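You operate a simulated robot arm through the tools that you are given. There is no shell and no other tool. Be economical: measure what you need, move in short steps, check, and stop when the job is done.

You are at the controls of a simulated robot arm. One attempt, no reset.

## Task
Put the green wad on the bench top. Then open the side gate, take the short orange handle and put it on the board of the grey stand and shut the gate again. Then shut the right door of the low cupboard. Then open the left door of the low cupboard, put the blue bottle from the upper left shelf of the low cupboard on top of the yellow box, then shut the door. Then shut the right cupboard door of the bench. The order counts. Set down upright: short orange handle, blue bottle.

Only the result counts: the job must be done as asked and must still hold three seconds after the hand-in. Knocking over, shifting, dropping, spilling or breaking anything else fails it.

## Robot
A 7-joint arm with a fingered hand on a trunk, on a base that drives. Base frame: it is fixed to the floor where the robot stands at the start and does not move with it; the origin is under the middle of the robot, x ahead of it, y to its left, z up; the surface under the hand at the start is at about z = 0.58. Lengths are in m, angles in rad, forces in N, time in s.
With the tool pointing down near the work surface it reaches from about 0.34 to 0.76 m from the robot's upright axis, wherever it stands. Its first joint turns from -2.897 to 2.897 rad. Places, roughly: bench top [1.2, -2.2, 0.8]; blue bottle (7x7x17 cm) [3.9, -2.5, 0.5]; board of the grey stand [1, -0.2, 0.6]; green wad (5x5x4 cm) [0.5, 0, 0.6]; left door of the low cupboard [3.8, -2.5, 0.4]; right cupboard door of the bench [2.1, -2.8, 0.4]; right door of the low cupboard [3.5, -3.3, 0.4]; short orange handle (4x4x11 cm) [1.6, -2.5, 0.9]; side gate [1, -0.6, 0.6]; yellow box (15x12x8 cm) [1.6, -0.4, 0.6]. Payload 4 kg.
The tool frame sits at the grasp point between the pads (the TCP): z along the fingers, y along the line on which they close. The tips reach 0.026 m beyond it. Largest opening 0.132 m; the body of the gripper starts 0.073 m behind the TCP. The gripper is a hand of 4 fingers: y runs from the thumb to the fingers, the wrist lies at [0, 0, -0.239] in the tool frame, and closing takes about 1.5 s.
Orientation is that of the tool frame in the base frame, as [roll, pitch, yaw] about the fixed x, y, z axes, in that order (R = Rz(yaw) Ry(pitch) Rx(roll)). With the fingers straight down and closing along the base's y, the tool's x points along the base's -x, its y along +y and its z along -z.

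## Interface
- The arm moves only by the tool servo_tool. Its argument "increments" is a list of rows, each a list of 2 entries, a list of its own where there are three numbers: the shift along the tool's x, y, z in units of 50 mm (1.0 is 50 mm), then the turn, a rotation vector about the tool's x, y, z in units of 4 degrees (1.0 is 4 degrees). In form: [[[dx, dy, dz], [wx, wy, wz]], ...]. A call has 1 to 8 rows; each row shifts and turns the commanded pose from where the row before left it, along the tool's axes as they then stand. "jaw" is the opening, from 0 (shut) to 1 (fully open), set as the call begins (left out, the last holds). A call with a number of a shift or a turn outside -1 to 1 is refused whole. Each row takes 0.2 s and may step no farther than 0.05 m and 0.15 rad from the row before; otherwise, or with a gripper value out of range, the whole call is refused. A pose out of reach is approached as far as the arm can. The call stops where the force on the tool passes 40 N (or 10 N more than at its start, if that is more) or the arm is blocked; 0.2 s more then pass. The fingers move at their own pace (about 0.072 m/s each) and stop on an object; they squeeze with about 24 N. The grip force told is the motor's: it shows also when the fingers shut on nothing. Time passes only in rows, and 0.2 s behind the last, so rows that do not move let the fingers close. It gives the time, the measured TCP pose, the force on the tool (base axes), the opening and the grip force at its end, in the units of the frame above (readings bear some noise), with the torque about the TCP (base axes, N m) and any sound that the robot's microphone picked up.
- Cameras (640 x 400 px; columns grow to the right, rows downward): "scene" is now at [0.0045, 0.1099, 1.3006]; the picture's right is [-0.56, -0.83, 0.00], its down [-0.61, 0.42, -0.67] and it looks along [0.55, -0.38, -0.74] (base axes); focal length 268 px, centre (320, 200). "wrist" rides on the gripper at [0.068, 0.002, -0.097] in the tool frame; the picture's right is [-0.03, 1.00, 0.00], its down [-0.82, -0.02, -0.58] and it looks along [-0.58, -0.01, 0.82] (tool axes); focal length 270 px, centre (320, 200). There is no depth. A picture from a camera that has moved, and an enlarged one, comes with that camera's place and axes in the base frame and with its lens.
- camera(camera): a new picture of that camera. The clock stands still meanwhile.
- move_column(by): slides the trunk up (or, below 0, down) by that many m; the arm and the scene camera ride with it, the base frame stays. It gives what a move gives, with no picture.
- roll_base(legs): drives the robot by 1 to 6 legs, each [ahead, turn to the left] in m and rad, along the robot's own axes; the way and the turn of a leg run together, so that a leg with both is an arc; at most 1.5 m and 3.142 rad a leg. The arm and the cameras ride along, it lands a little off, and it stops where it bumps. It gives what a move gives.
- move_fingers(finger1, finger2, finger3, thumb_bend): sets how far each is bent, from 0 (flat) to 1 (curled in); at 0.3 the hand is open as for a grip, at 0.7 the pads meet at the TCP. One left out holds its place. A second passes; each finger stops where it meets its share of the squeeze, and holds until it gets a number again. A gripper value or a shape takes the hand back. It gives what a move gives, with no picture; readings hold the bend of each and the force on the fingers (four entries, about 0 where the hand has none), thumb and palm.
- hand_shape(shape): the hand has 4 fingers and takes this shape, open, in about a second: jaw (thumb against the fingers, like two jaws); tri (thumb and two fingers); tip (a fingertip pinch); poke (one finger out to press); point (the index stretched); flat (the hand flat); cup (the hand cupped); fist (a fist). The gripper value then closes the fingers along that shape, each until it touches; the sizes above hold for jaw. It gives what a move gives, with no picture.
- head_to(pan, tilt): turns the head with the scene camera to pan (to the left, within 2.705 rad either way) and tilt (down, from -0.506 to 1.204), counted from straight ahead of the robot. It gives what a move gives.
- inspect(camera, box): a new picture of the part [left, top, right, bottom] of that camera's present view, enlarged. The clock stands still meanwhile.
- hand_in(): hands the job in; it is judged then, once.

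Go step by step. Nothing tells you exact positions but the pictures and the camera data: compare them with the known pose of the tool, close in by small moves and look again before you grip or let go. The budget is 186 turns and 164 pictures, counting those below and the enlarged ones. Unless the task says otherwise, let go and move clear before handing in.

The tools are called after ">>>" by a JSON object that holds its "op" and its "data". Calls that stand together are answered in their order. servo_tool: Moves the arm, as the interface text tells. Its arguments: {"type":"object","properties":{"increments":{"type":"array","items":{"type":"array"}},"jaw":{"type":"number"}},"required":["increments"]} The other tools are called the same way: move_column (by) slides the trunk up or down; hand_shape (shape) gives the hand a shape; move_fingers (finger1, finger2, finger3, thumb_bend) moves the fingers one by one; roll_base (legs) drives the base; head_to (pan, tilt) turns the head that bears the scene camera; camera (camera) takes a picture; inspect (camera, box) takes an enlarged picture of a part of a camera's view; hand_in () hands the job in.

At the start:

```text
clock: 0.0
ee_pos: [0.4882, 0.0263, 0.8748]
orientation: [3.141, 0.002, 3.141]
wrist_force: [-0.4, 0.1, 0.7]
torque: [0.03, 0.02, 0.02]
gripper_width: 0.1318
grip_force: 0.2
shape: jaw
bend: [0.3, 0.3, 0.3, 0.3]
finger forces: [0.0, 0.0, 0.0, 0.1, 0.0, 0.0]
trunk travel left (down, up): [-0.275, 0.315]
robot x, y, heading: [-0.0035, -0.0, 0.002]
head pan, tilt: [-0.6, 0.836]
```

scene: 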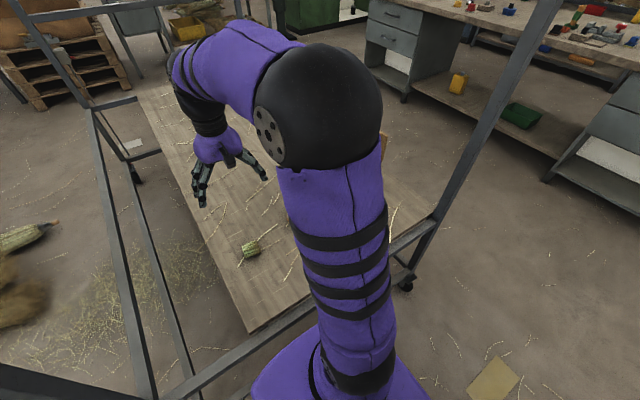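
wrist: 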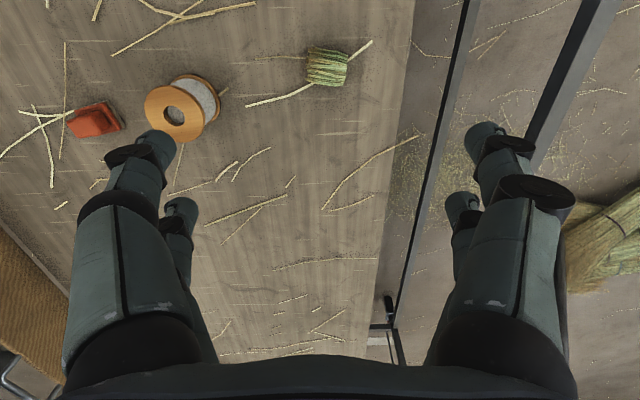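

I see the green wad nearly under the hand at about (0.48, 0.04, 0.60). First I look around to understand the layout.

>>> {"op": "head_to", "data": {"pan": -0.3, "tilt": 0.4}}

>>> {"op": "camera", "data": {"camera": "scene"}}

>>> {"op": "head_to", "data": {"pan": -1.2, "tilt": 0.4}}

>>> {"op": "camera", "data": {"camera": "scene"}}

```text
clock: 0.9
ee_pos: [0.488, 0.0278, 0.8737]
orientation: [-3.141, -0.001, -3.141]
wrist_force: [-0.4, 0.2, -0.1]
torque: [-0.01, 0.0, 0.0]
gripper_width: 0.132
grip_force: 0.1
shape: jaw
bend: [0.3, 0.3, 0.3, 0.3]
finger forces: [0.0, 0.0, 0.0, 0.1, 0.0, 0.0]
trunk travel left (down, up): [-0.275, 0.315]
robot x, y, heading: [0.0012, 0.0036, -0.002]
head pan, tilt: [-0.3, 0.4]
```

```text
161 pictures are left
camera scene: at [0.0279, 0.127, 1.3385], right [-0.3, -0.96, 0.0], down [-0.37, 0.12, -0.92], along [0.88, -0.27, -0.39], focal length 268 px, centre (320, 200)
```

scene: 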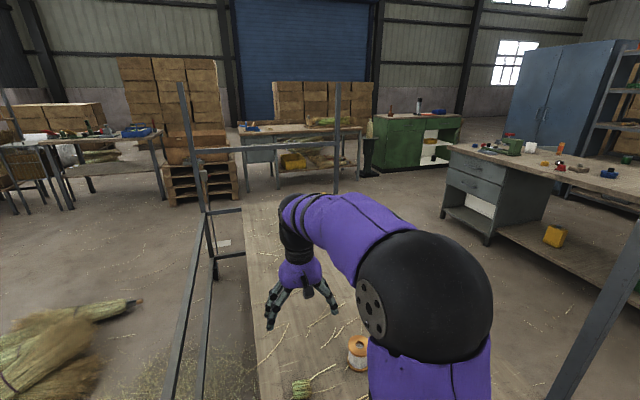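

```text
clock: 2.1
ee_pos: [0.4889, 0.0282, 0.8736]
orientation: [3.141, -0.001, -3.141]
wrist_force: [-0.3, -0.2, 0.2]
torque: [0.0, 0.0, -0.03]
gripper_width: 0.132
grip_force: 0.0
shape: jaw
bend: [0.3, 0.3, 0.3, 0.3]
finger forces: [0.1, 0.0, 0.1, 0.0, 0.1, 0.0]
trunk travel left (down, up): [-0.275, 0.315]
robot x, y, heading: [0.0005, 0.0014, -0.004]
head pan, tilt: [-1.201, 0.4]
```

```text
160 pictures are left
camera scene: at [-0.027, 0.0681, 1.3386], right [-0.93, -0.36, 0.0], down [-0.14, 0.36, -0.92], along [0.33, -0.86, -0.39], focal length 268 px, centre (320, 200)
```

scene: 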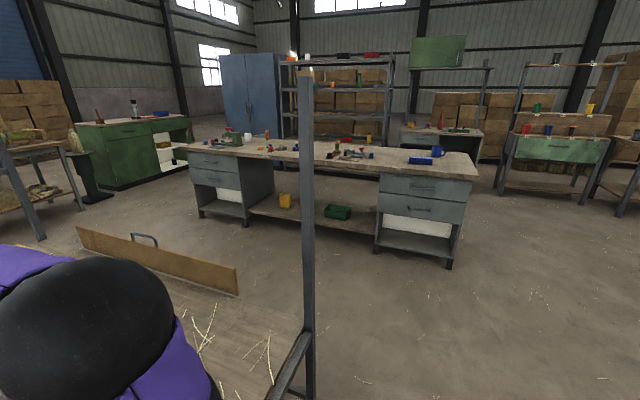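

The wad is under the hand and the neighbouring spool is far enough away. I descend partway, then check the view.

>>> {"op": "servo_tool", "data": {"increments": [[[0.1, 0.15, 1], [0, 0, 0]], [[0, 0, 1], [0, 0, 0]], [[0, 0, 1], [0, 0, 0]], [[0, 0, 0.5], [0, 0, 0]], [[0, 0, 0], [0, 0, 0]]], "jaw": 1}}

>>> {"op": "camera", "data": {"camera": "wrist"}}

```text
refused: row 1 steps farther than a row can; nothing moved
```

```text
159 pictures are left
camera wrist: at [0.4194, 0.0283, 0.9715], right [0.03, 1.0, 0.0], down [0.82, -0.02, 0.58], along [0.58, -0.01, -0.82], focal length 270 px, centre (320, 200)
```

wrist: 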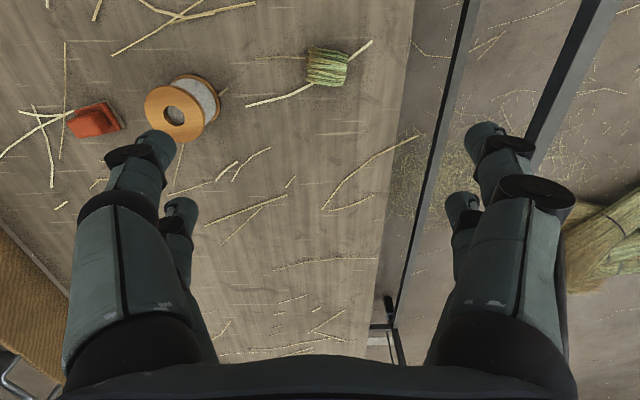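

The first row exceeded the step limit, so I resend it slightly smaller.

>>> {"op": "servo_tool", "data": {"increments": [[[0.1, 0.15, 0.9], [0, 0, 0]], [[0, 0, 1], [0, 0, 0]], [[0, 0, 1], [0, 0, 0]], [[0, 0, 0.6], [0, 0, 0]], [[0, 0, 0], [0, 0, 0]]], "jaw": 1}}

>>> {"op": "camera", "data": {"camera": "wrist"}}

```text
clock: 3.3
ee_pos: [0.483, 0.0352, 0.6979]
orientation: [3.142, 0.0, -3.14]
wrist_force: [0.2, 0.3, 0.0]
torque: [-0.01, -0.01, 0.0]
gripper_width: 0.1318
grip_force: 0.0
shape: jaw
bend: [0.3, 0.3, 0.3, 0.3]
finger forces: [0.0, 0.0, 0.1, 0.0, 0.1, 0.0]
trunk travel left (down, up): [-0.275, 0.315]
robot x, y, heading: [-0.0031, 0.0004, 0.002]
head pan, tilt: [-1.201, 0.4]
```

```text
158 pictures are left
camera wrist: at [0.4143, 0.0349, 0.7946], right [0.03, 1.0, 0.0], down [0.82, -0.02, 0.58], along [0.58, -0.01, -0.82], focal length 270 px, centre (320, 200)
```

wrist: 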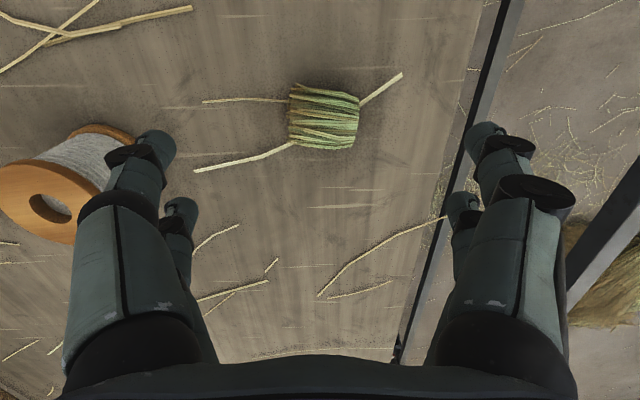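

The wad sits at about (0.478, 0.038). I go down and close on it.

>>> {"op": "servo_tool", "data": {"increments": [[[0.1, 0.05, 0.9], [0, 0, 0]], [[0, 0, 0.82], [0, 0, 0]], [[0, 0, 0], [0, 0, 0]]]}}

>>> {"op": "servo_tool", "data": {"increments": [[[0, 0, 0], [0, 0, 0]], [[0, 0, 0], [0, 0, 0]], [[0, 0, 0], [0, 0, 0]], [[0, 0, 0], [0, 0, 0]], [[0, 0, 0], [0, 0, 0]], [[0, 0, 0], [0, 0, 0]], [[0, 0, 0], [0, 0, 0]]], "jaw": 0}}

>>> {"op": "servo_tool", "data": {"increments": [[[0, 0, -1], [0, 0, 0]], [[0, 0, -1], [0, 0, 0]], [[0, 0, -1], [0, 0, 0]], [[0, 0, 0], [0, 0, 0]]]}}

>>> {"op": "camera", "data": {"camera": "wrist"}}

```text
clock: 4.1
ee_pos: [0.4775, 0.0377, 0.6117]
orientation: [3.141, 0.001, 3.141]
wrist_force: [0.3, 0.2, 1.0]
torque: [0.0, 0.01, -0.02]
gripper_width: 0.1318
grip_force: 0.0
shape: jaw
bend: [0.3, 0.3, 0.3, 0.3]
finger forces: [0.0, 0.1, 0.0, 0.1, 0.0, 0.0]
trunk travel left (down, up): [-0.275, 0.315]
robot x, y, heading: [0.0026, 0.0014, 0.001]
head pan, tilt: [-1.201, 0.4]
```

```text
clock: 5.7
ee_pos: [0.4774, 0.037, 0.6122]
orientation: [-3.141, 0.0, -3.141]
wrist_force: [-0.2, 0.7, -0.3]
torque: [0.0, 0.01, -0.02]
gripper_width: 0.0234
grip_force: 24.1
shape: jaw
bend: [0.73, 0.73, 0.73, 0.7]
finger forces: [19.9, 22.9, 20.6, 0.0, 18.5, 0.0]
trunk travel left (down, up): [-0.275, 0.315]
robot x, y, heading: [0.0046, 0.0009, 0.001]
head pan, tilt: [-1.201, 0.4]
```

```text
clock: 6.7
ee_pos: [0.4779, 0.0392, 0.7636]
orientation: [-3.141, 0.0, -3.141]
wrist_force: [0.5, -0.4, -0.9]
torque: [0.0, -0.01, -0.01]
gripper_width: 0.0225
grip_force: 24.6
shape: jaw
bend: [0.73, 0.73, 0.73, 0.7]
finger forces: [21.4, 23.7, 23.2, 0.1, 19.5, 0.1]
trunk travel left (down, up): [-0.275, 0.315]
robot x, y, heading: [-0.004, 0.0014, -0.002]
head pan, tilt: [-1.201, 0.4]
```

```text
157 pictures are left
camera wrist: at [0.4097, 0.0397, 0.8608], right [0.03, 1.0, 0.0], down [0.82, -0.02, 0.58], along [0.58, -0.01, -0.82], focal length 270 px, centre (320, 200)
```

wrist: 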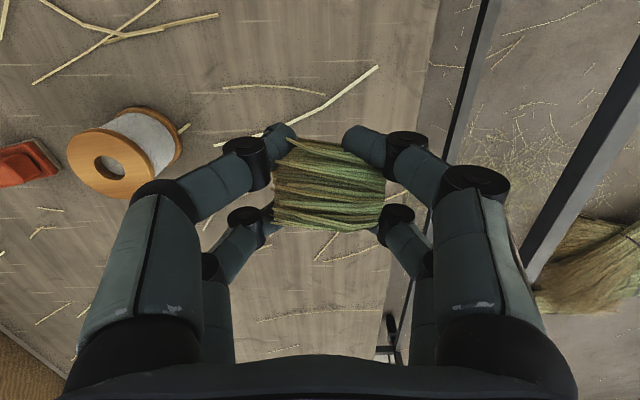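

The wad is held. I raise the arm and look around and behind before driving.

>>> {"op": "servo_tool", "data": {"increments": [[[0.8, 0, -0.6], [0, 0, 0]], [[0.8, 0, -0.6], [0, 0, 0]], [[0, 0, -1], [0, 0, 0]], [[0, 0, -1], [0, 0, 0]], [[0, 0, 0], [0, 0, 0]]]}}

>>> {"op": "head_to", "data": {"pan": -2.1, "tilt": 0.7}}

>>> {"op": "camera", "data": {"camera": "scene"}}

>>> {"op": "head_to", "data": {"pan": 2.6, "tilt": 0.7}}

>>> {"op": "camera", "data": {"camera": "scene"}}

```text
clock: 7.9
ee_pos: [0.3981, 0.0373, 0.9233]
orientation: [-3.141, 0.0, 3.141]
wrist_force: [0.0, 0.1, 0.0]
torque: [0.01, -0.01, -0.03]
gripper_width: 0.0223
grip_force: 23.8
shape: jaw
bend: [0.73, 0.73, 0.73, 0.7]
finger forces: [22.3, 24.1, 24.9, 0.0, 20.8, 0.0]
trunk travel left (down, up): [-0.275, 0.315]
robot x, y, heading: [-0.0012, -0.0013, -0.004]
head pan, tilt: [-1.201, 0.4]
```

```text
clock: 9.1
ee_pos: [0.398, 0.0378, 0.9233]
orientation: [3.141, 0.001, -3.141]
wrist_force: [0.4, 0.1, -0.3]
torque: [0.01, -0.04, -0.01]
gripper_width: 0.0224
grip_force: 24.4
shape: jaw
bend: [0.73, 0.73, 0.73, 0.7]
finger forces: [22.3, 24.1, 25.0, 0.1, 20.9, 0.0]
trunk travel left (down, up): [-0.275, 0.315]
robot x, y, heading: [0.0017, -0.0005, -0.0]
head pan, tilt: [-2.1, 0.7]
```

```text
156 pictures are left
camera scene: at [-0.1034, 0.0811, 1.3117], right [-0.86, 0.5, 0.0], down [0.32, 0.56, -0.77], along [-0.39, -0.66, -0.64], focal length 268 px, centre (320, 200)
```

scene: 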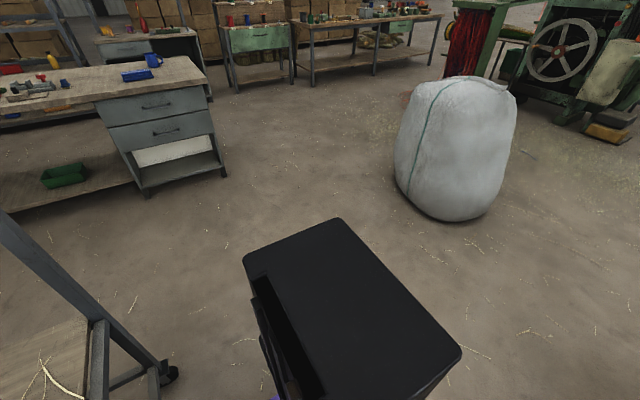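

```text
clock: 12.8
ee_pos: [0.3967, 0.038, 0.9232]
orientation: [3.141, -0.001, 3.142]
wrist_force: [0.0, 0.3, 0.1]
torque: [-0.01, -0.03, 0.0]
gripper_width: 0.0221
grip_force: 23.7
shape: jaw
bend: [0.73, 0.73, 0.73, 0.7]
finger forces: [22.2, 24.0, 24.9, 0.0, 20.9, 0.1]
trunk travel left (down, up): [-0.275, 0.315]
robot x, y, heading: [0.0021, -0.0018, -0.002]
head pan, tilt: [2.601, 0.7]
```

```text
155 pictures are left
camera scene: at [-0.1334, 0.1982, 1.3117], right [0.52, 0.86, 0.0], down [0.55, -0.33, -0.77], along [-0.66, 0.39, -0.64], focal length 268 px, centre (320, 200)
```

scene: 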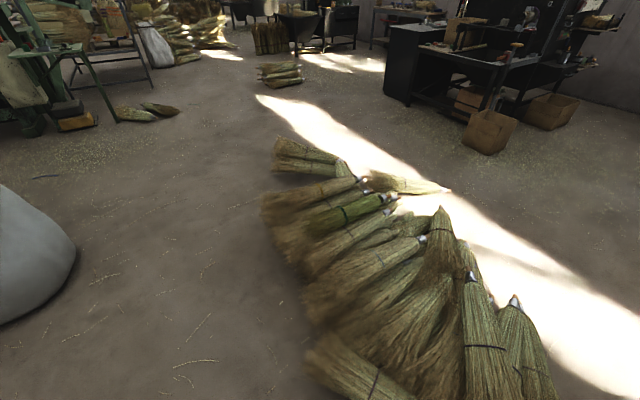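

The way behind is clear; I back out and swing toward the bench's free right end.

>>> {"op": "roll_base", "data": {"legs": [[-0.35, 0]]}}

>>> {"op": "head_to", "data": {"pan": -1.5, "tilt": 0.6}}

>>> {"op": "camera", "data": {"camera": "scene"}}

```text
clock: 15.1
ee_pos: [0.0481, 0.0383, 0.9235]
orientation: [3.14, 0.0, -3.138]
wrist_force: [0.0, -0.2, -0.1]
torque: [0.0, 0.02, -0.02]
gripper_width: 0.0218
grip_force: 23.9
shape: jaw
bend: [0.73, 0.73, 0.73, 0.7]
finger forces: [22.2, 24.1, 24.9, 0.0, 20.9, 0.0]
trunk travel left (down, up): [-0.275, 0.315]
robot x, y, heading: [-0.3453, 0.001, 0.002]
head pan, tilt: [2.601, 0.7]
```

```text
clock: 18.4
ee_pos: [0.0485, 0.038, 0.9247]
orientation: [3.141, -0.001, -3.139]
wrist_force: [0.5, -0.1, -0.5]
torque: [-0.01, 0.01, -0.03]
gripper_width: 0.0222
grip_force: 24.2
shape: jaw
bend: [0.73, 0.73, 0.73, 0.7]
finger forces: [22.4, 24.1, 25.0, 0.0, 20.9, 0.0]
trunk travel left (down, up): [-0.275, 0.315]
robot x, y, heading: [-0.347, 0.0023, 0.006]
head pan, tilt: [-1.499, 0.6]
```

```text
154 pictures are left
camera scene: at [-0.4035, 0.0654, 1.3203], right [-1.0, -0.08, 0.0], down [-0.04, 0.56, -0.83], along [0.06, -0.82, -0.56], focal length 268 px, centre (320, 200)
```

scene: 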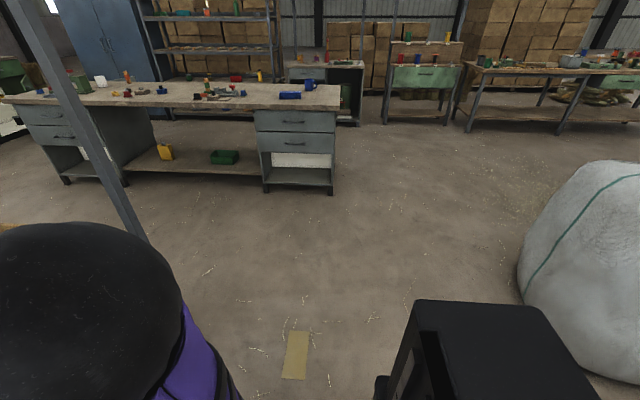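

>>> {"op": "roll_base", "data": {"legs": [[0, -1.571], [0.85, 0], [0, 0.785], [0.75, 0], [0, -0.785]]}}

>>> {"op": "head_to", "data": {"pan": 0.2, "tilt": 0.6}}

>>> {"op": "camera", "data": {"camera": "scene"}}

>>> {"op": "camera", "data": {"camera": "wrist"}}

```text
clock: 20.9
ee_pos: [0.0024, -0.1908, 0.9238]
orientation: [3.14, 0.002, 2.551]
wrist_force: [0.3, 0.3, -0.5]
torque: [0.01, -0.02, 0.01]
gripper_width: 0.0221
grip_force: 24.2
shape: jaw
bend: [0.73, 0.73, 0.73, 0.7]
finger forces: [22.5, 24.2, 24.9, 0.1, 20.4, 0.1]
trunk travel left (down, up): [-0.275, 0.315]
robot x, y, heading: [-0.3488, -0.002, -0.585]
head pan, tilt: [-1.499, 0.6]
stopped in leg 1: the robot was blocked; the commanded pose is now the measured one
```

```text
clock: 22.6
ee_pos: [0.0022, -0.1913, 0.9232]
orientation: [3.141, 0.001, 2.553]
wrist_force: [-0.1, 1.5, 0.1]
torque: [0.02, 0.02, 0.01]
gripper_width: 0.0219
grip_force: 24.2
shape: jaw
bend: [0.73, 0.73, 0.73, 0.7]
finger forces: [22.4, 24.2, 24.9, 0.0, 20.4, 0.1]
trunk travel left (down, up): [-0.275, 0.315]
robot x, y, heading: [-0.3495, -0.0047, -0.582]
head pan, tilt: [0.201, 0.6]
```

```text
153 pictures are left
camera scene: at [-0.2332, 0.1283, 1.3203], right [-0.37, -0.93, 0.0], down [-0.52, 0.21, -0.82], along [0.77, -0.31, -0.57], focal length 268 px, centre (320, 200)
```

scene: 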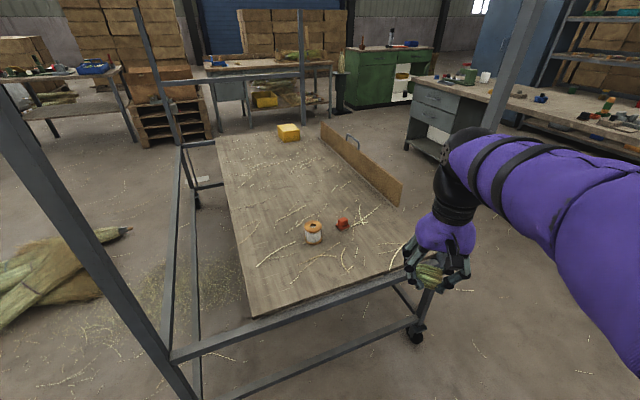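

```text
152 pictures are left
camera wrist: at [-0.0533, -0.1527, 1.0203], right [0.58, 0.82, 0.0], down [0.67, -0.47, 0.58], along [0.47, -0.33, -0.82], focal length 270 px, centre (320, 200)
```

wrist: 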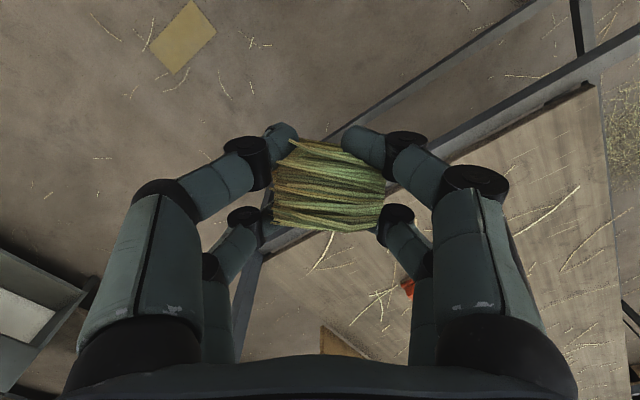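

Turning was blocked at about -0.58 rad. I look down around the base to find what it touches.

>>> {"op": "head_to", "data": {"pan": 0.6, "tilt": 1.2}}

>>> {"op": "camera", "data": {"camera": "scene"}}

>>> {"op": "head_to", "data": {"pan": 1.9, "tilt": 1.1}}

>>> {"op": "camera", "data": {"camera": "scene"}}

>>> {"op": "head_to", "data": {"pan": -0.9, "tilt": 0.7}}

>>> {"op": "camera", "data": {"camera": "scene"}}

```text
clock: 23.6
ee_pos: [0.0019, -0.1903, 0.9237]
orientation: [3.14, 0.0, 2.551]
wrist_force: [0.3, 0.3, 0.3]
torque: [0.04, -0.03, -0.01]
gripper_width: 0.0219
grip_force: 23.9
shape: jaw
bend: [0.73, 0.73, 0.73, 0.7]
finger forces: [22.3, 24.1, 24.8, 0.0, 20.4, 0.0]
trunk travel left (down, up): [-0.275, 0.315]
robot x, y, heading: [-0.3487, 0.0025, -0.585]
head pan, tilt: [0.6, 1.201]
```

```text
151 pictures are left
camera scene: at [-0.2593, 0.1622, 1.2758], right [0.02, -1.0, 0.0], down [-0.93, -0.02, -0.36], along [0.36, 0.01, -0.93], focal length 268 px, centre (320, 200)
```

scene: 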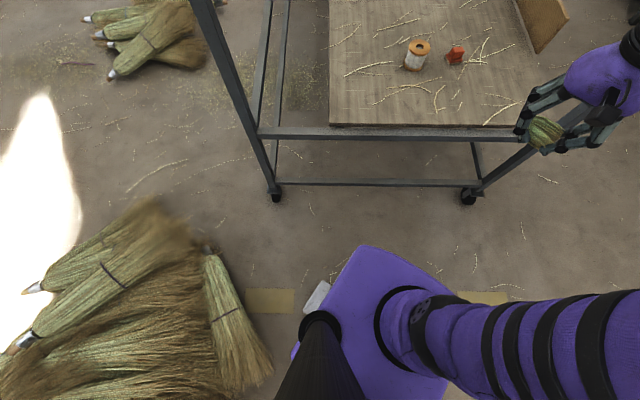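

```text
clock: 25.1
ee_pos: [0.002, -0.1915, 0.9242]
orientation: [3.141, 0.0, 2.552]
wrist_force: [-0.4, -0.2, 0.3]
torque: [0.02, 0.01, -0.01]
gripper_width: 0.0217
grip_force: 24.1
shape: jaw
bend: [0.73, 0.73, 0.73, 0.7]
finger forces: [22.3, 24.2, 24.9, 0.0, 20.3, 0.1]
trunk travel left (down, up): [-0.275, 0.315]
robot x, y, heading: [-0.351, -0.0047, -0.58]
head pan, tilt: [1.901, 1.1]
```

```text
150 pictures are left
camera scene: at [-0.2994, 0.2224, 1.2817], right [0.97, -0.25, 0.0], down [-0.22, -0.86, -0.45], along [0.11, 0.44, -0.89], focal length 268 px, centre (320, 200)
```

scene: 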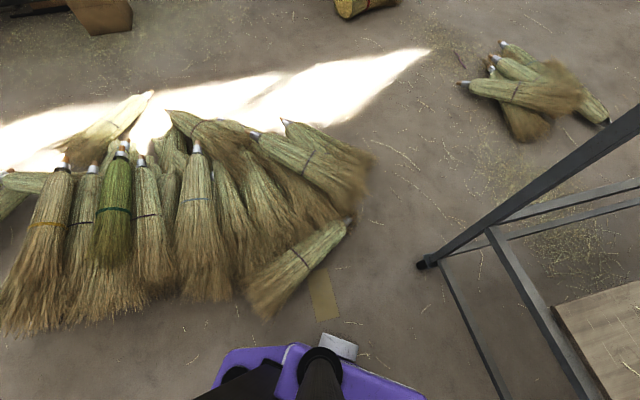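

```text
clock: 27.5
ee_pos: [0.0023, -0.1909, 0.9229]
orientation: [3.139, 0.0, 2.551]
wrist_force: [-0.5, -0.6, 0.3]
torque: [0.01, -0.03, -0.04]
gripper_width: 0.0222
grip_force: 24.3
shape: jaw
bend: [0.73, 0.73, 0.73, 0.7]
finger forces: [22.5, 24.2, 25.0, 0.0, 20.4, 0.0]
trunk travel left (down, up): [-0.275, 0.315]
robot x, y, heading: [-0.3498, 0.0005, -0.586]
head pan, tilt: [-0.901, 0.7]
```

```text
149 pictures are left
camera scene: at [-0.3078, 0.0767, 1.3117], right [-1.0, -0.09, 0.0], down [-0.06, 0.64, -0.76], along [0.07, -0.76, -0.64], focal length 268 px, centre (320, 200)
```

scene: 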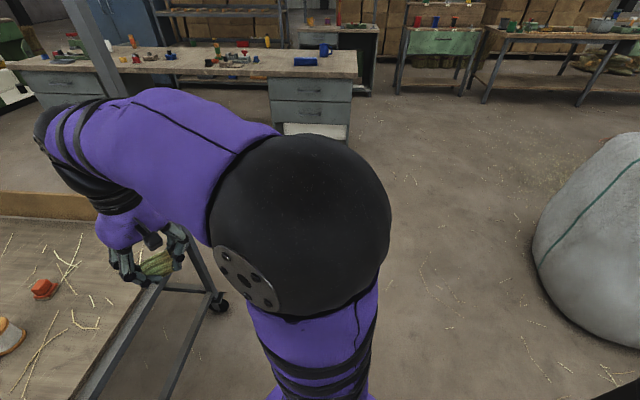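

The base's rear-left corner seems to have met the broom heap. I move forward a little along the present heading, then continue turning.

>>> {"op": "roll_base", "data": {"legs": [[0.22, 0], [0, -0.985]]}}

>>> {"op": "head_to", "data": {"pan": 1.9, "tilt": 0.9}}

>>> {"op": "camera", "data": {"camera": "scene"}}

```text
clock: 32.0
ee_pos: [-0.1271, -0.5199, 0.9232]
orientation: [3.142, 0.0, 1.573]
wrist_force: [0.2, -0.8, -0.5]
torque: [0.02, 0.0, 0.03]
gripper_width: 0.0219
grip_force: 23.4
shape: jaw
bend: [0.73, 0.73, 0.73, 0.7]
finger forces: [22.0, 23.9, 24.2, 0.0, 19.5, 0.0]
trunk travel left (down, up): [-0.275, 0.315]
robot x, y, heading: [-0.1656, -0.1185, -1.558]
head pan, tilt: [-0.901, 0.7]
```

```text
clock: 34.4
ee_pos: [-0.1267, -0.52, 0.9229]
orientation: [3.141, 0.002, 1.576]
wrist_force: [0.3, 0.2, 0.2]
torque: [-0.01, -0.01, -0.03]
gripper_width: 0.022
grip_force: 24.4
shape: jaw
bend: [0.73, 0.73, 0.73, 0.7]
finger forces: [21.9, 23.9, 24.3, 0.0, 19.5, 0.1]
trunk travel left (down, up): [-0.275, 0.315]
robot x, y, heading: [-0.1635, -0.1243, -1.559]
head pan, tilt: [1.901, 0.901]
```

```text
148 pictures are left
camera scene: at [0.0569, -0.0338, 1.2956], right [0.33, -0.94, 0.0], down [-0.74, -0.26, -0.62], along [0.59, 0.21, -0.78], focal length 268 px, centre (320, 200)
```

scene: 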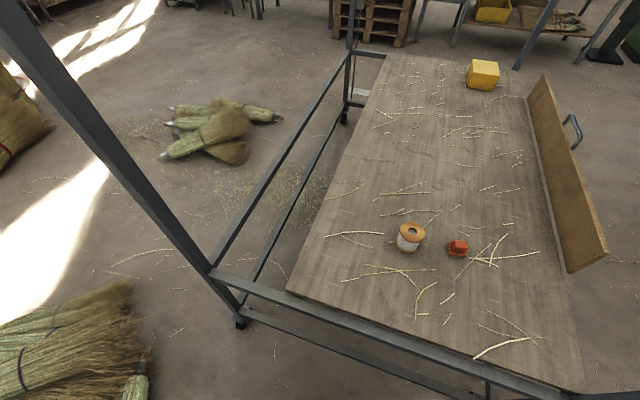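

Now I drive down and around to face the bench, then look at its top.

>>> {"op": "roll_base", "data": {"legs": [[0.75, 0], [0, 0.785], [0.6, 0], [0, -0.785]]}}

>>> {"op": "head_to", "data": {"pan": 0.0, "tilt": 0.7}}

>>> {"op": "camera", "data": {"camera": "scene"}}

>>> {"op": "camera", "data": {"camera": "wrist"}}

```text
clock: 46.0
ee_pos: [0.3234, -1.6819, 0.9227]
orientation: [3.14, 0.002, 1.593]
wrist_force: [-0.1, 0.9, 0.4]
torque: [0.01, 0.0, -0.02]
gripper_width: 0.0219
grip_force: 23.8
shape: jaw
bend: [0.73, 0.73, 0.73, 0.7]
finger forces: [21.7, 23.5, 23.7, 0.1, 18.2, 0.0]
trunk travel left (down, up): [-0.275, 0.315]
robot x, y, heading: [0.2755, -1.2889, -1.549]
head pan, tilt: [1.901, 0.901]
```

```text
clock: 47.9
ee_pos: [0.3222, -1.6823, 0.9229]
orientation: [3.14, 0.001, 1.593]
wrist_force: [0.5, 0.2, -0.4]
torque: [0.01, 0.02, -0.03]
gripper_width: 0.0218
grip_force: 23.7
shape: jaw
bend: [0.73, 0.73, 0.73, 0.7]
finger forces: [21.6, 23.5, 23.8, 0.1, 18.2, 0.1]
trunk travel left (down, up): [-0.275, 0.315]
robot x, y, heading: [0.2782, -1.2816, -1.542]
head pan, tilt: [0.0, 0.7]
```

```text
147 pictures are left
camera scene: at [0.4295, -1.3042, 1.3117], right [-1.0, -0.03, 0.0], down [-0.02, 0.64, -0.76], along [0.02, -0.76, -0.64], focal length 268 px, centre (320, 200)
```

scene: 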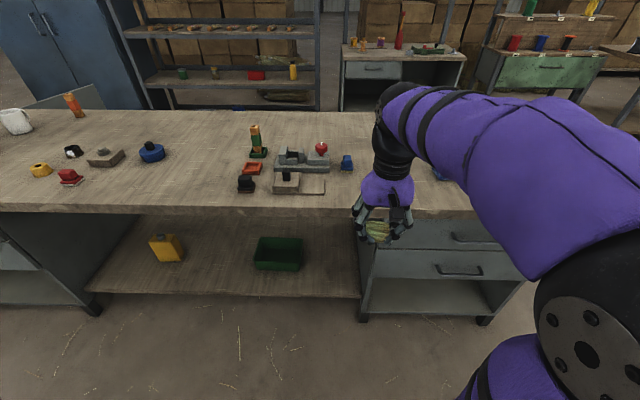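

```text
146 pictures are left
camera wrist: at [0.3228, -1.6143, 1.0203], right [1.0, 0.0, 0.0], down [0.0, -0.82, 0.58], along [0.0, -0.58, -0.82], focal length 270 px, centre (320, 200)
```

wrist: 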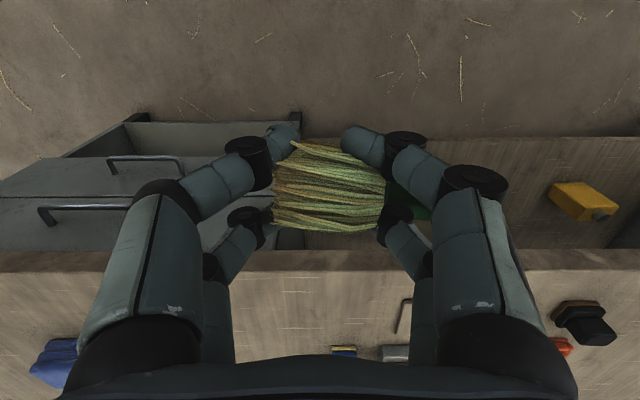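

The bench top in front at about (0.25, -1.95) is clear. I move the wad over it.

>>> {"op": "servo_tool", "data": {"increments": [[[-0.9, -0.3, 0], [0, 0, 0]], [[-0.9, -0.3, 0], [0, 0, 0]], [[-0.9, -0.3, 0], [0, 0, 0]], [[-0.9, -0.3, 0], [0, 0, 0]], [[-0.9, -0.2, 0], [0, 0, 0]], [[-0.8, 0, 0], [0, 0, 0]], [[0, 0, 0.5], [0, 0, 0]], [[0, 0, 0], [0, 0, 0]]]}}

>>> {"op": "camera", "data": {"camera": "scene"}}

>>> {"op": "camera", "data": {"camera": "wrist"}}

```text
clock: 49.7
ee_pos: [0.2563, -1.9482, 0.8979]
orientation: [3.14, -0.001, 1.593]
wrist_force: [0.1, 0.2, -0.4]
torque: [0.05, -0.01, 0.02]
gripper_width: 0.0214
grip_force: 24.3
shape: jaw
bend: [0.73, 0.73, 0.73, 0.71]
finger forces: [22.4, 23.9, 25.3, 0.0, 19.8, 0.0]
trunk travel left (down, up): [-0.275, 0.315]
robot x, y, heading: [0.2739, -1.2844, -1.546]
head pan, tilt: [0.0, 0.7]
```

```text
145 pictures are left
camera scene: at [0.4295, -1.3044, 1.3117], right [-1.0, -0.03, 0.0], down [-0.02, 0.64, -0.76], along [0.02, -0.76, -0.64], focal length 268 px, centre (320, 200)
```

scene: 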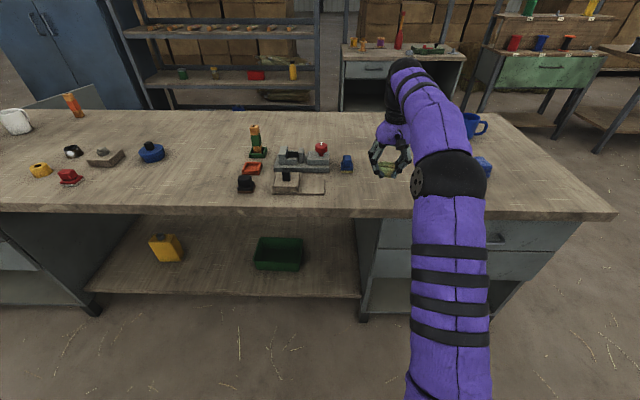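

```text
144 pictures are left
camera wrist: at [0.2575, -1.8803, 0.9945], right [1.0, 0.0, 0.0], down [0.0, -0.82, 0.58], along [0.0, -0.58, -0.82], focal length 270 px, centre (320, 200)
```

wrist: 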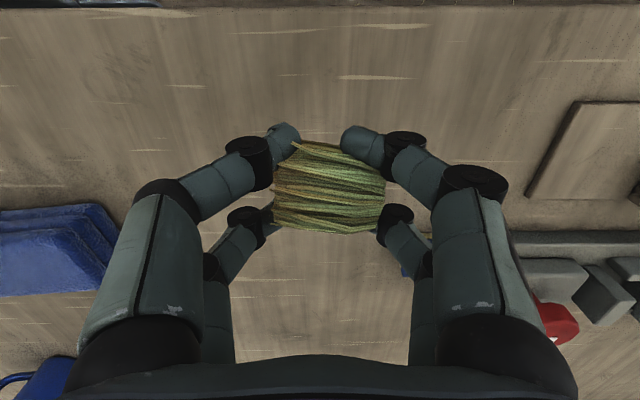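

>>> {"op": "servo_tool", "data": {"increments": [[[0, 0, 0.6], [0, 0, 0]], [[0, 0, 0.5], [0, 0, 0]], [[0, 0, 0.15], [0, 0, 0]], [[0, 0, 0], [0, 0, 0]]]}}

>>> {"op": "inspect", "data": {"camera": "scene", "box": [340, 120, 440, 200]}}

```text
clock: 50.7
ee_pos: [0.2596, -1.9482, 0.8372]
orientation: [3.138, 0.001, 1.593]
wrist_force: [-0.5, -0.1, -0.1]
torque: [0.02, -0.01, 0.0]
gripper_width: 0.0215
grip_force: 24.1
shape: jaw
bend: [0.73, 0.73, 0.73, 0.71]
finger forces: [22.6, 24.1, 26.1, 0.0, 20.8, 0.0]
trunk travel left (down, up): [-0.275, 0.315]
robot x, y, heading: [0.2819, -1.2828, -1.544]
head pan, tilt: [0.0, 0.7]
```

```text
5.00 times, centred on (390, 160) of scene
camera zoom: at [0.4295, -1.3044, 1.3117], right [-1.0, -0.03, 0.0], down [-0.02, 0.64, -0.76], along [0.02, -0.76, -0.64], focal length 1341 px, centre (-30, 400)
```

zoom: 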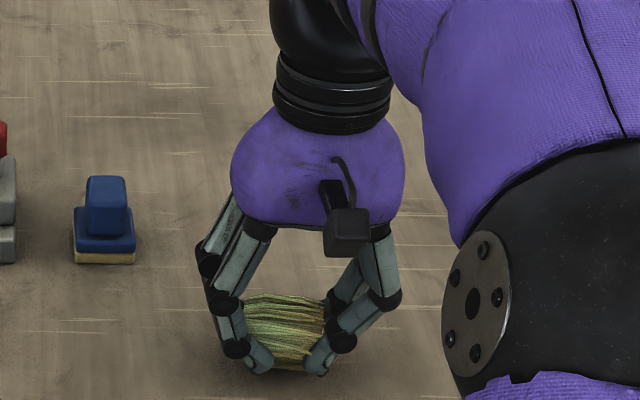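

>>> {"op": "servo_tool", "data": {"increments": [[[0, 0, 0.1], [0, 0, 0]], [[0, 0, 0], [0, 0, 0]]]}}

>>> {"op": "servo_tool", "data": {"increments": [[[0, 0, 0.08], [0, 0, 0]], [[0, 0, 0], [0, 0, 0]]]}}

>>> {"op": "servo_tool", "data": {"increments": [[[0, 0, 0.06], [0, 0, 0]], [[0, 0, 0], [0, 0, 0]]]}}

```text
clock: 51.3
ee_pos: [0.2598, -1.9482, 0.8316]
orientation: [3.141, 0.0, 1.593]
wrist_force: [-0.1, 0.2, 1.5]
torque: [-0.02, 0.0, -0.04]
gripper_width: 0.0214
grip_force: 24.2
shape: jaw
bend: [0.73, 0.73, 0.73, 0.71]
finger forces: [22.7, 24.3, 26.4, 0.0, 20.7, 0.1]
trunk travel left (down, up): [-0.275, 0.315]
robot x, y, heading: [0.2757, -1.2853, -1.544]
head pan, tilt: [0.0, 0.7]
```

```text
clock: 51.9
ee_pos: [0.2604, -1.9476, 0.8302]
orientation: [3.141, 0.006, 1.593]
wrist_force: [1.1, -2.3, 26.4]
torque: [-0.11, 0.02, 0.07]
gripper_width: 0.0218
grip_force: 24.1
shape: jaw
bend: [0.73, 0.73, 0.73, 0.71]
finger forces: [27.4, 26.8, 32.1, 0.0, 23.1, 0.1]
trunk travel left (down, up): [-0.275, 0.315]
robot x, y, heading: [0.2795, -1.2849, -1.546]
head pan, tilt: [0.0, 0.7]
```

```text
clock: 52.3
ee_pos: [0.2596, -1.9485, 0.831]
orientation: [3.138, 0.015, 1.594]
wrist_force: [0.7, 6.5, 15.6]
torque: [0.13, 0.01, 0.01]
gripper_width: 0.0221
grip_force: 23.4
shape: jaw
bend: [0.73, 0.74, 0.73, 0.71]
finger forces: [29.2, 28.6, 28.4, 0.0, 24.4, 0.0]
trunk travel left (down, up): [-0.275, 0.315]
robot x, y, heading: [0.2816, -1.2847, -1.544]
head pan, tilt: [0.0, 0.7]
stopped in row 2: the force on the tool passed its limit at 42 N (the readings are from after the stop); the commanded pose is now the measured one
```

Contact with the bench top at TCP z ≈ 0.831. I release the wad and rise.

>>> {"op": "servo_tool", "data": {"increments": [[[0, 0, 0], [0, 0, 0]], [[0, 0, 0], [0, 0, 0]], [[0, 0, 0], [0, 0, 0]], [[0, 0, 0], [0, 0, 0]], [[0, 0, 0], [0, 0, 0]], [[0, 0, 0], [0, 0, 0]], [[0, 0, 0], [0, 0, 0]]], "jaw": 1}}

>>> {"op": "servo_tool", "data": {"increments": [[[0, 0, -1], [0, 0, 0]], [[0, 0, -1], [0, 0, 0]], [[0, 0, -1], [0, 0, 0]], [[0, 0, 0], [0, 0, 0]]]}}

>>> {"op": "camera", "data": {"camera": "wrist"}}

>>> {"op": "inspect", "data": {"camera": "scene", "box": [0, 60, 320, 260]}}

```text
clock: 53.9
ee_pos: [0.2586, -1.949, 0.828]
orientation: [3.14, 0.009, 1.595]
wrist_force: [-0.1, 0.4, 1.0]
torque: [0.01, 0.01, 0.0]
gripper_width: 0.1319
grip_force: 0.1
shape: jaw
bend: [0.3, 0.3, 0.3, 0.3]
finger forces: [0.0, 0.0, 0.1, 0.0, 0.0, 0.0]
trunk travel left (down, up): [-0.275, 0.315]
robot x, y, heading: [0.2777, -1.2886, -1.545]
head pan, tilt: [0.0, 0.7]
```

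```text
clock: 54.9
ee_pos: [0.2614, -1.9474, 0.9544]
orientation: [3.14, 0.008, 1.593]
wrist_force: [0.8, 0.6, 0.0]
torque: [-0.02, -0.01, -0.06]
gripper_width: 0.1323
grip_force: 0.1
shape: jaw
bend: [0.3, 0.3, 0.3, 0.3]
finger forces: [0.0, 0.0, 0.1, 0.0, 0.1, 0.0]
out of reach, approached as far as the arm can: row 3
trunk travel left (down, up): [-0.275, 0.315]
robot x, y, heading: [0.278, -1.2839, -1.54]
head pan, tilt: [0.0, 0.7]
```

```text
142 pictures are left
camera wrist: at [0.2603, -1.8792, 1.0498], right [1.0, 0.0, 0.0], down [0.0, -0.81, 0.58], along [0.0, -0.58, -0.81], focal length 270 px, centre (320, 200)
```

wrist: 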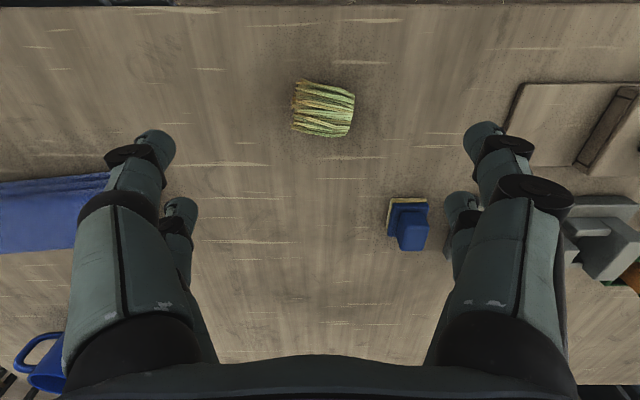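

```text
2.00 times, centred on (160, 160) of scene
camera zoom: at [0.4294, -1.3043, 1.3117], right [-1.0, -0.03, 0.0], down [-0.02, 0.64, -0.76], along [0.02, -0.76, -0.64], focal length 536 px, centre (640, 280)
```

zoom: 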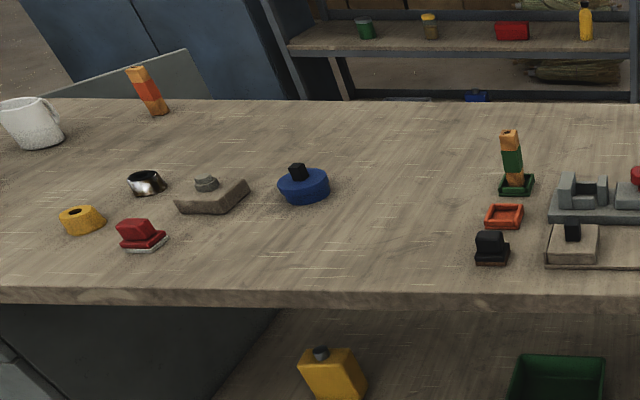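

The wad rests on the bench. I now retract the arm and drive in front of the side gate.

>>> {"op": "servo_tool", "data": {"increments": [[[1, 0, 0], [0, 0, 0]], [[1, 0, 0], [0, 0, 0]], [[1, 0, 0], [0, 0, 0]], [[1, 0, 0], [0, 0, 0]], [[0.9, 0, 0], [0, 0, 0]], [[0, 0, 0], [0, 0, 0]]]}}

>>> {"op": "roll_base", "data": {"legs": [[0, 1.67], [0.78, 0], [0, 1.44]]}}

>>> {"op": "head_to", "data": {"pan": -0.3, "tilt": 0.75}}

>>> {"op": "camera", "data": {"camera": "scene"}}

>>> {"op": "camera", "data": {"camera": "wrist"}}

```text
clock: 56.3
ee_pos: [0.2574, -1.705, 0.9507]
orientation: [3.14, 0.009, 1.595]
wrist_force: [0.4, 0.1, 0.6]
torque: [-0.04, 0.02, 0.0]
gripper_width: 0.1317
grip_force: 0.1
shape: jaw
bend: [0.3, 0.3, 0.3, 0.3]
finger forces: [0.1, 0.1, 0.1, 0.0, 0.0, 0.0]
trunk travel left (down, up): [-0.275, 0.315]
robot x, y, heading: [0.2777, -1.2872, -1.545]
head pan, tilt: [0.0, 0.7]
```

```text
clock: 68.8
ee_pos: [1.1019, -0.7775, 0.95]
orientation: [3.139, 0.009, -1.626]
wrist_force: [0.5, -0.2, 0.7]
torque: [0.0, -0.01, 0.04]
gripper_width: 0.1321
grip_force: 0.0
shape: jaw
bend: [0.3, 0.3, 0.3, 0.3]
finger forces: [0.0, 0.0, 0.0, 0.1, 0.0, 0.0]
trunk travel left (down, up): [-0.275, 0.315]
robot x, y, heading: [1.054, -1.1978, 1.522]
head pan, tilt: [0.0, 0.7]
```

```text
clock: 69.6
ee_pos: [1.1022, -0.7794, 0.9502]
orientation: [-3.141, 0.008, -1.627]
wrist_force: [-0.1, -0.8, 0.3]
torque: [0.02, -0.04, 0.03]
gripper_width: 0.132
grip_force: 0.2
shape: jaw
bend: [0.3, 0.3, 0.3, 0.3]
finger forces: [0.1, 0.0, 0.1, 0.0, 0.0, 0.1]
trunk travel left (down, up): [-0.275, 0.315]
robot x, y, heading: [1.0532, -1.1953, 1.521]
head pan, tilt: [-0.3, 0.75]
```

```text
140 pictures are left
camera scene: at [0.9227, -1.1688, 1.3075], right [0.94, -0.34, 0.0], down [-0.23, -0.64, -0.73], along [0.25, 0.69, -0.68], focal length 268 px, centre (320, 200)
```

scene: 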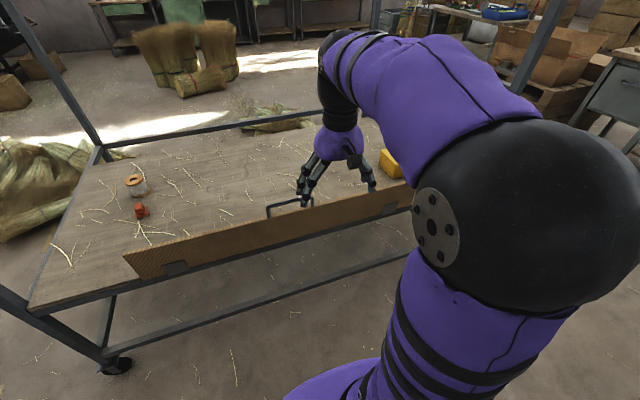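

```text
139 pictures are left
camera wrist: at [1.0969, -0.8487, 1.0468], right [-1.0, 0.08, 0.0], down [0.07, 0.81, 0.59], along [0.05, 0.58, -0.81], focal length 270 px, centre (320, 200)
```

wrist: 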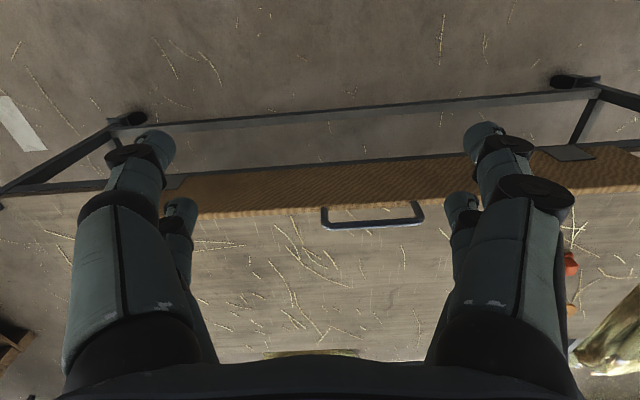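

The gate is a bottom-hinged panel (y ≈ -0.61, z 0.60–0.735) with a D-handle on its top edge, centred near x 1.04, bar at z ≈ 0.775. I move above it and turn the hand so it closes across the bar.

>>> {"op": "servo_tool", "data": {"increments": [[[-0.9, 0.3, 0], [0, 0, 0]], [[-0.9, 0.3, 0], [0, 0, 0]], [[-0.8, 0.3, 0], [0, 0, 0]], [[-0.8, 0.2, 0], [0, 0, 0]], [[0, 0, 0], [0, 0, -1]], [[0, 0, 0], [0, 0, -1]], [[0, 0, 0], [0, 0, -1]], [[0, 0, 0], [0, 0, -1]]]}}

>>> {"op": "servo_tool", "data": {"increments": [[[0, 0, 0], [0, 0, -1]], [[0, 0, 0], [0, 0, -1]], [[0, 0, 0], [0, 0, -1]], [[0, 0, 0], [0, 0, -1]], [[0, 0, 0], [0, 0, -1]], [[0, 0, 0], [0, 0, -1]], [[0, 0, 0], [0, 0, -1]], [[0, 0, 0], [0, 0, -1]]]}}

>>> {"op": "servo_tool", "data": {"increments": [[[0, 0, 0], [0, 0, -1]], [[0, 0, 0], [0, 0, -1]], [[0, 0, 0], [0, 0, -1]], [[0, 0, 0], [0, 0, -1]], [[0, 0, 0], [0, 0, -1]], [[0, 0, 0], [0, 0, -1]], [[0, 0, 0], [0, 0, -1]], [[0, 0, 0], [0, 0, -1]]]}}

>>> {"op": "servo_tool", "data": {"increments": [[[0, 0, 0], [0, 0, -1]], [[0, 0, 0], [0, 0, -1]], [[0, 0, 0], [0, 0, -1]], [[0, 0, 0], [0, 0, -0.3]], [[0, 0, 0], [0, 0, 0]]]}}

>>> {"op": "camera", "data": {"camera": "wrist"}}

>>> {"op": "camera", "data": {"camera": "scene"}}

```text
clock: 71.4
ee_pos: [1.0558, -0.6059, 0.9519]
orientation: [-3.139, 0.008, -1.345]
wrist_force: [-0.6, 0.5, 0.2]
torque: [0.02, -0.03, 0.03]
gripper_width: 0.1317
grip_force: 0.1
shape: jaw
bend: [0.3, 0.3, 0.3, 0.3]
finger forces: [0.0, 0.0, 0.0, 0.0, 0.0, 0.0]
trunk travel left (down, up): [-0.275, 0.315]
robot x, y, heading: [1.0485, -1.1972, 1.523]
head pan, tilt: [-0.3, 0.75]
```

```text
clock: 73.2
ee_pos: [1.0579, -0.605, 0.952]
orientation: [-3.134, 0.007, -0.788]
wrist_force: [0.2, -0.3, -0.2]
torque: [-0.02, -0.03, 0.03]
gripper_width: 0.1321
grip_force: 0.1
shape: jaw
bend: [0.3, 0.3, 0.3, 0.3]
finger forces: [0.0, 0.0, 0.0, 0.0, 0.0, 0.0]
trunk travel left (down, up): [-0.275, 0.315]
robot x, y, heading: [1.0518, -1.1954, 1.527]
head pan, tilt: [-0.3, 0.75]
```

```text
clock: 75.0
ee_pos: [1.0573, -0.6057, 0.9526]
orientation: [-3.134, 0.003, -0.228]
wrist_force: [0.5, -0.1, 0.0]
torque: [-0.01, 0.01, 0.0]
gripper_width: 0.1318
grip_force: 0.1
shape: jaw
bend: [0.3, 0.3, 0.3, 0.3]
finger forces: [0.0, 0.1, 0.0, 0.0, 0.0, 0.0]
trunk travel left (down, up): [-0.275, 0.315]
robot x, y, heading: [1.0484, -1.1938, 1.516]
head pan, tilt: [-0.3, 0.75]
```

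```text
clock: 76.2
ee_pos: [1.0577, -0.6061, 0.9528]
orientation: [-3.133, 0.0, 0.003]
wrist_force: [0.0, -0.8, -0.4]
torque: [-0.03, -0.03, 0.01]
gripper_width: 0.1319
grip_force: 0.1
shape: jaw
bend: [0.3, 0.3, 0.3, 0.3]
finger forces: [0.0, 0.0, 0.0, 0.0, 0.0, 0.0]
trunk travel left (down, up): [-0.275, 0.315]
robot x, y, heading: [1.0512, -1.1941, 1.52]
head pan, tilt: [-0.3, 0.75]
```

```text
138 pictures are left
camera wrist: at [1.1251, -0.6093, 1.0491], right [-0.02, -1.0, -0.01], down [-0.82, 0.01, 0.58], along [-0.58, 0.02, -0.82], focal length 270 px, centre (320, 200)
```

wrist: 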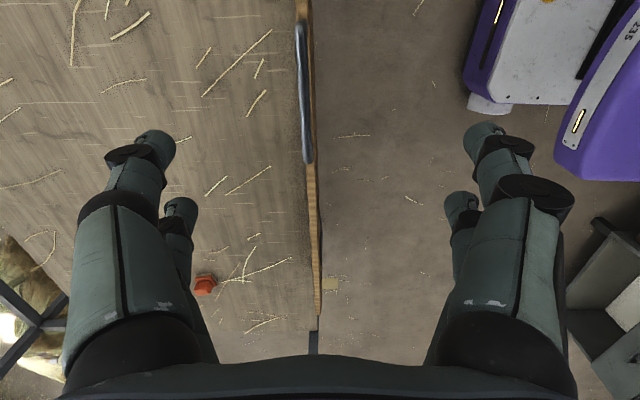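

```text
137 pictures are left
camera scene: at [0.9227, -1.1687, 1.3074], right [0.94, -0.34, 0.0], down [-0.23, -0.64, -0.73], along [0.25, 0.69, -0.68], focal length 268 px, centre (320, 200)
```

scene: 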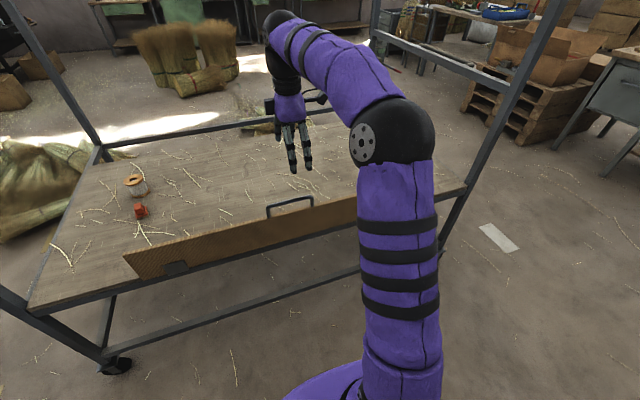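

The bar runs x 0.99–1.11 at y ≈ -0.59, z ≈ 0.76. I descend over it and grip.

>>> {"op": "servo_tool", "data": {"increments": [[[-0.1, -0.3, 0.9], [0, 0, 0]], [[0, 0, 1], [0, 0, 0]], [[0, 0, 1], [0, 0, 0]], [[0, 0, 0.7], [0, 0, 0]], [[0, 0, 0], [0, 0, 0]]]}}

>>> {"op": "camera", "data": {"camera": "wrist"}}

>>> {"op": "inspect", "data": {"camera": "scene", "box": [220, 130, 380, 230]}}

```text
clock: 77.4
ee_pos: [1.0511, -0.5888, 0.7716]
orientation: [-3.132, 0.0, 0.0]
wrist_force: [-0.7, -0.7, -0.8]
torque: [0.03, 0.01, 0.01]
gripper_width: 0.1321
grip_force: 0.2
shape: jaw
bend: [0.3, 0.3, 0.3, 0.3]
finger forces: [0.1, 0.1, 0.0, 0.1, 0.1, 0.0]
trunk travel left (down, up): [-0.275, 0.315]
robot x, y, heading: [1.0522, -1.1971, 1.516]
head pan, tilt: [-0.3, 0.75]
```

```text
136 pictures are left
camera wrist: at [1.1197, -0.5926, 0.8674], right [-0.03, -1.0, -0.01], down [-0.82, 0.01, 0.58], along [-0.58, 0.02, -0.82], focal length 270 px, centre (320, 200)
```

wrist: 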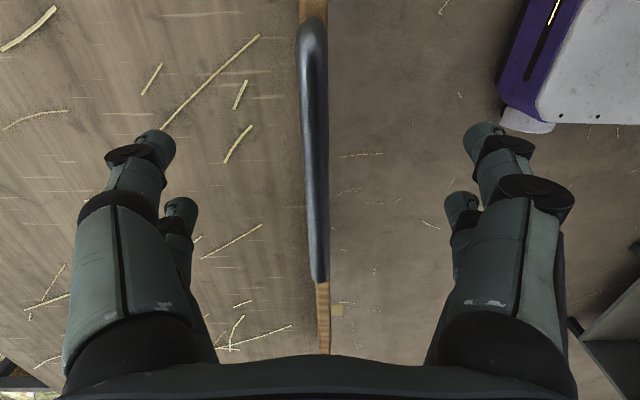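

```text
4.00 times, centred on (300, 180) of scene
camera zoom: at [0.9228, -1.1686, 1.3074], right [0.94, -0.34, 0.0], down [-0.23, -0.64, -0.73], along [0.25, 0.69, -0.68], focal length 1073 px, centre (400, 280)
```

zoom: 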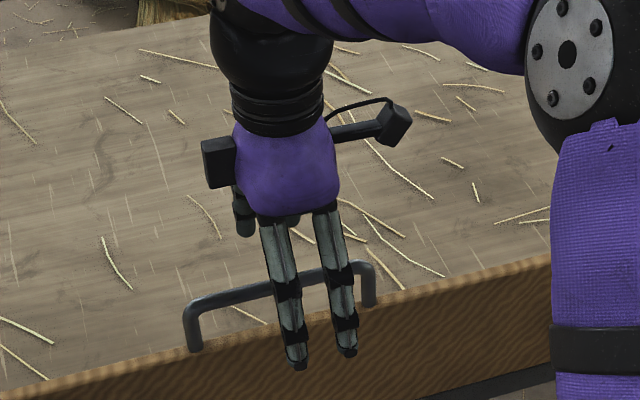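

>>> {"op": "servo_tool", "data": {"increments": [[[0, 0, 0], [0, 0, 0]], [[0, 0, 0], [0, 0, 0]], [[0, 0, 0], [0, 0, 0]], [[0, 0, 0], [0, 0, 0]], [[0, 0, 0], [0, 0, 0]], [[0, 0, 0], [0, 0, 0]], [[0, 0, 0], [0, 0, 0]], [[0, 0, 0], [0, 0, 0]]], "jaw": 0}}

>>> {"op": "camera", "data": {"camera": "wrist"}}

```text
clock: 79.2
ee_pos: [1.0514, -0.5886, 0.7707]
orientation: [-3.132, 0.0, 0.001]
wrist_force: [0.1, 1.0, -1.0]
torque: [0.02, 0.02, 0.03]
gripper_width: 0.0075
grip_force: 23.5
shape: jaw
bend: [0.71, 0.71, 0.71, 0.7]
finger forces: [20.9, 20.9, 21.3, 0.0, 21.6, 0.1]
trunk travel left (down, up): [-0.275, 0.315]
robot x, y, heading: [1.0526, -1.1949, 1.519]
head pan, tilt: [-0.3, 0.75]
```

```text
134 pictures are left
camera wrist: at [1.1196, -0.5925, 0.8678], right [-0.02, -1.0, -0.01], down [-0.82, 0.01, 0.58], along [-0.58, 0.02, -0.82], focal length 270 px, centre (320, 200)
```

wrist: 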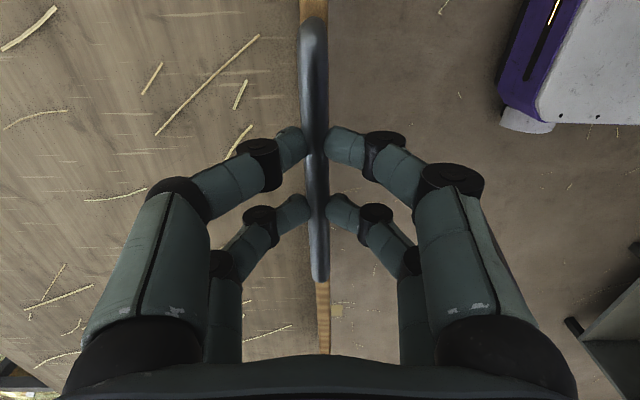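

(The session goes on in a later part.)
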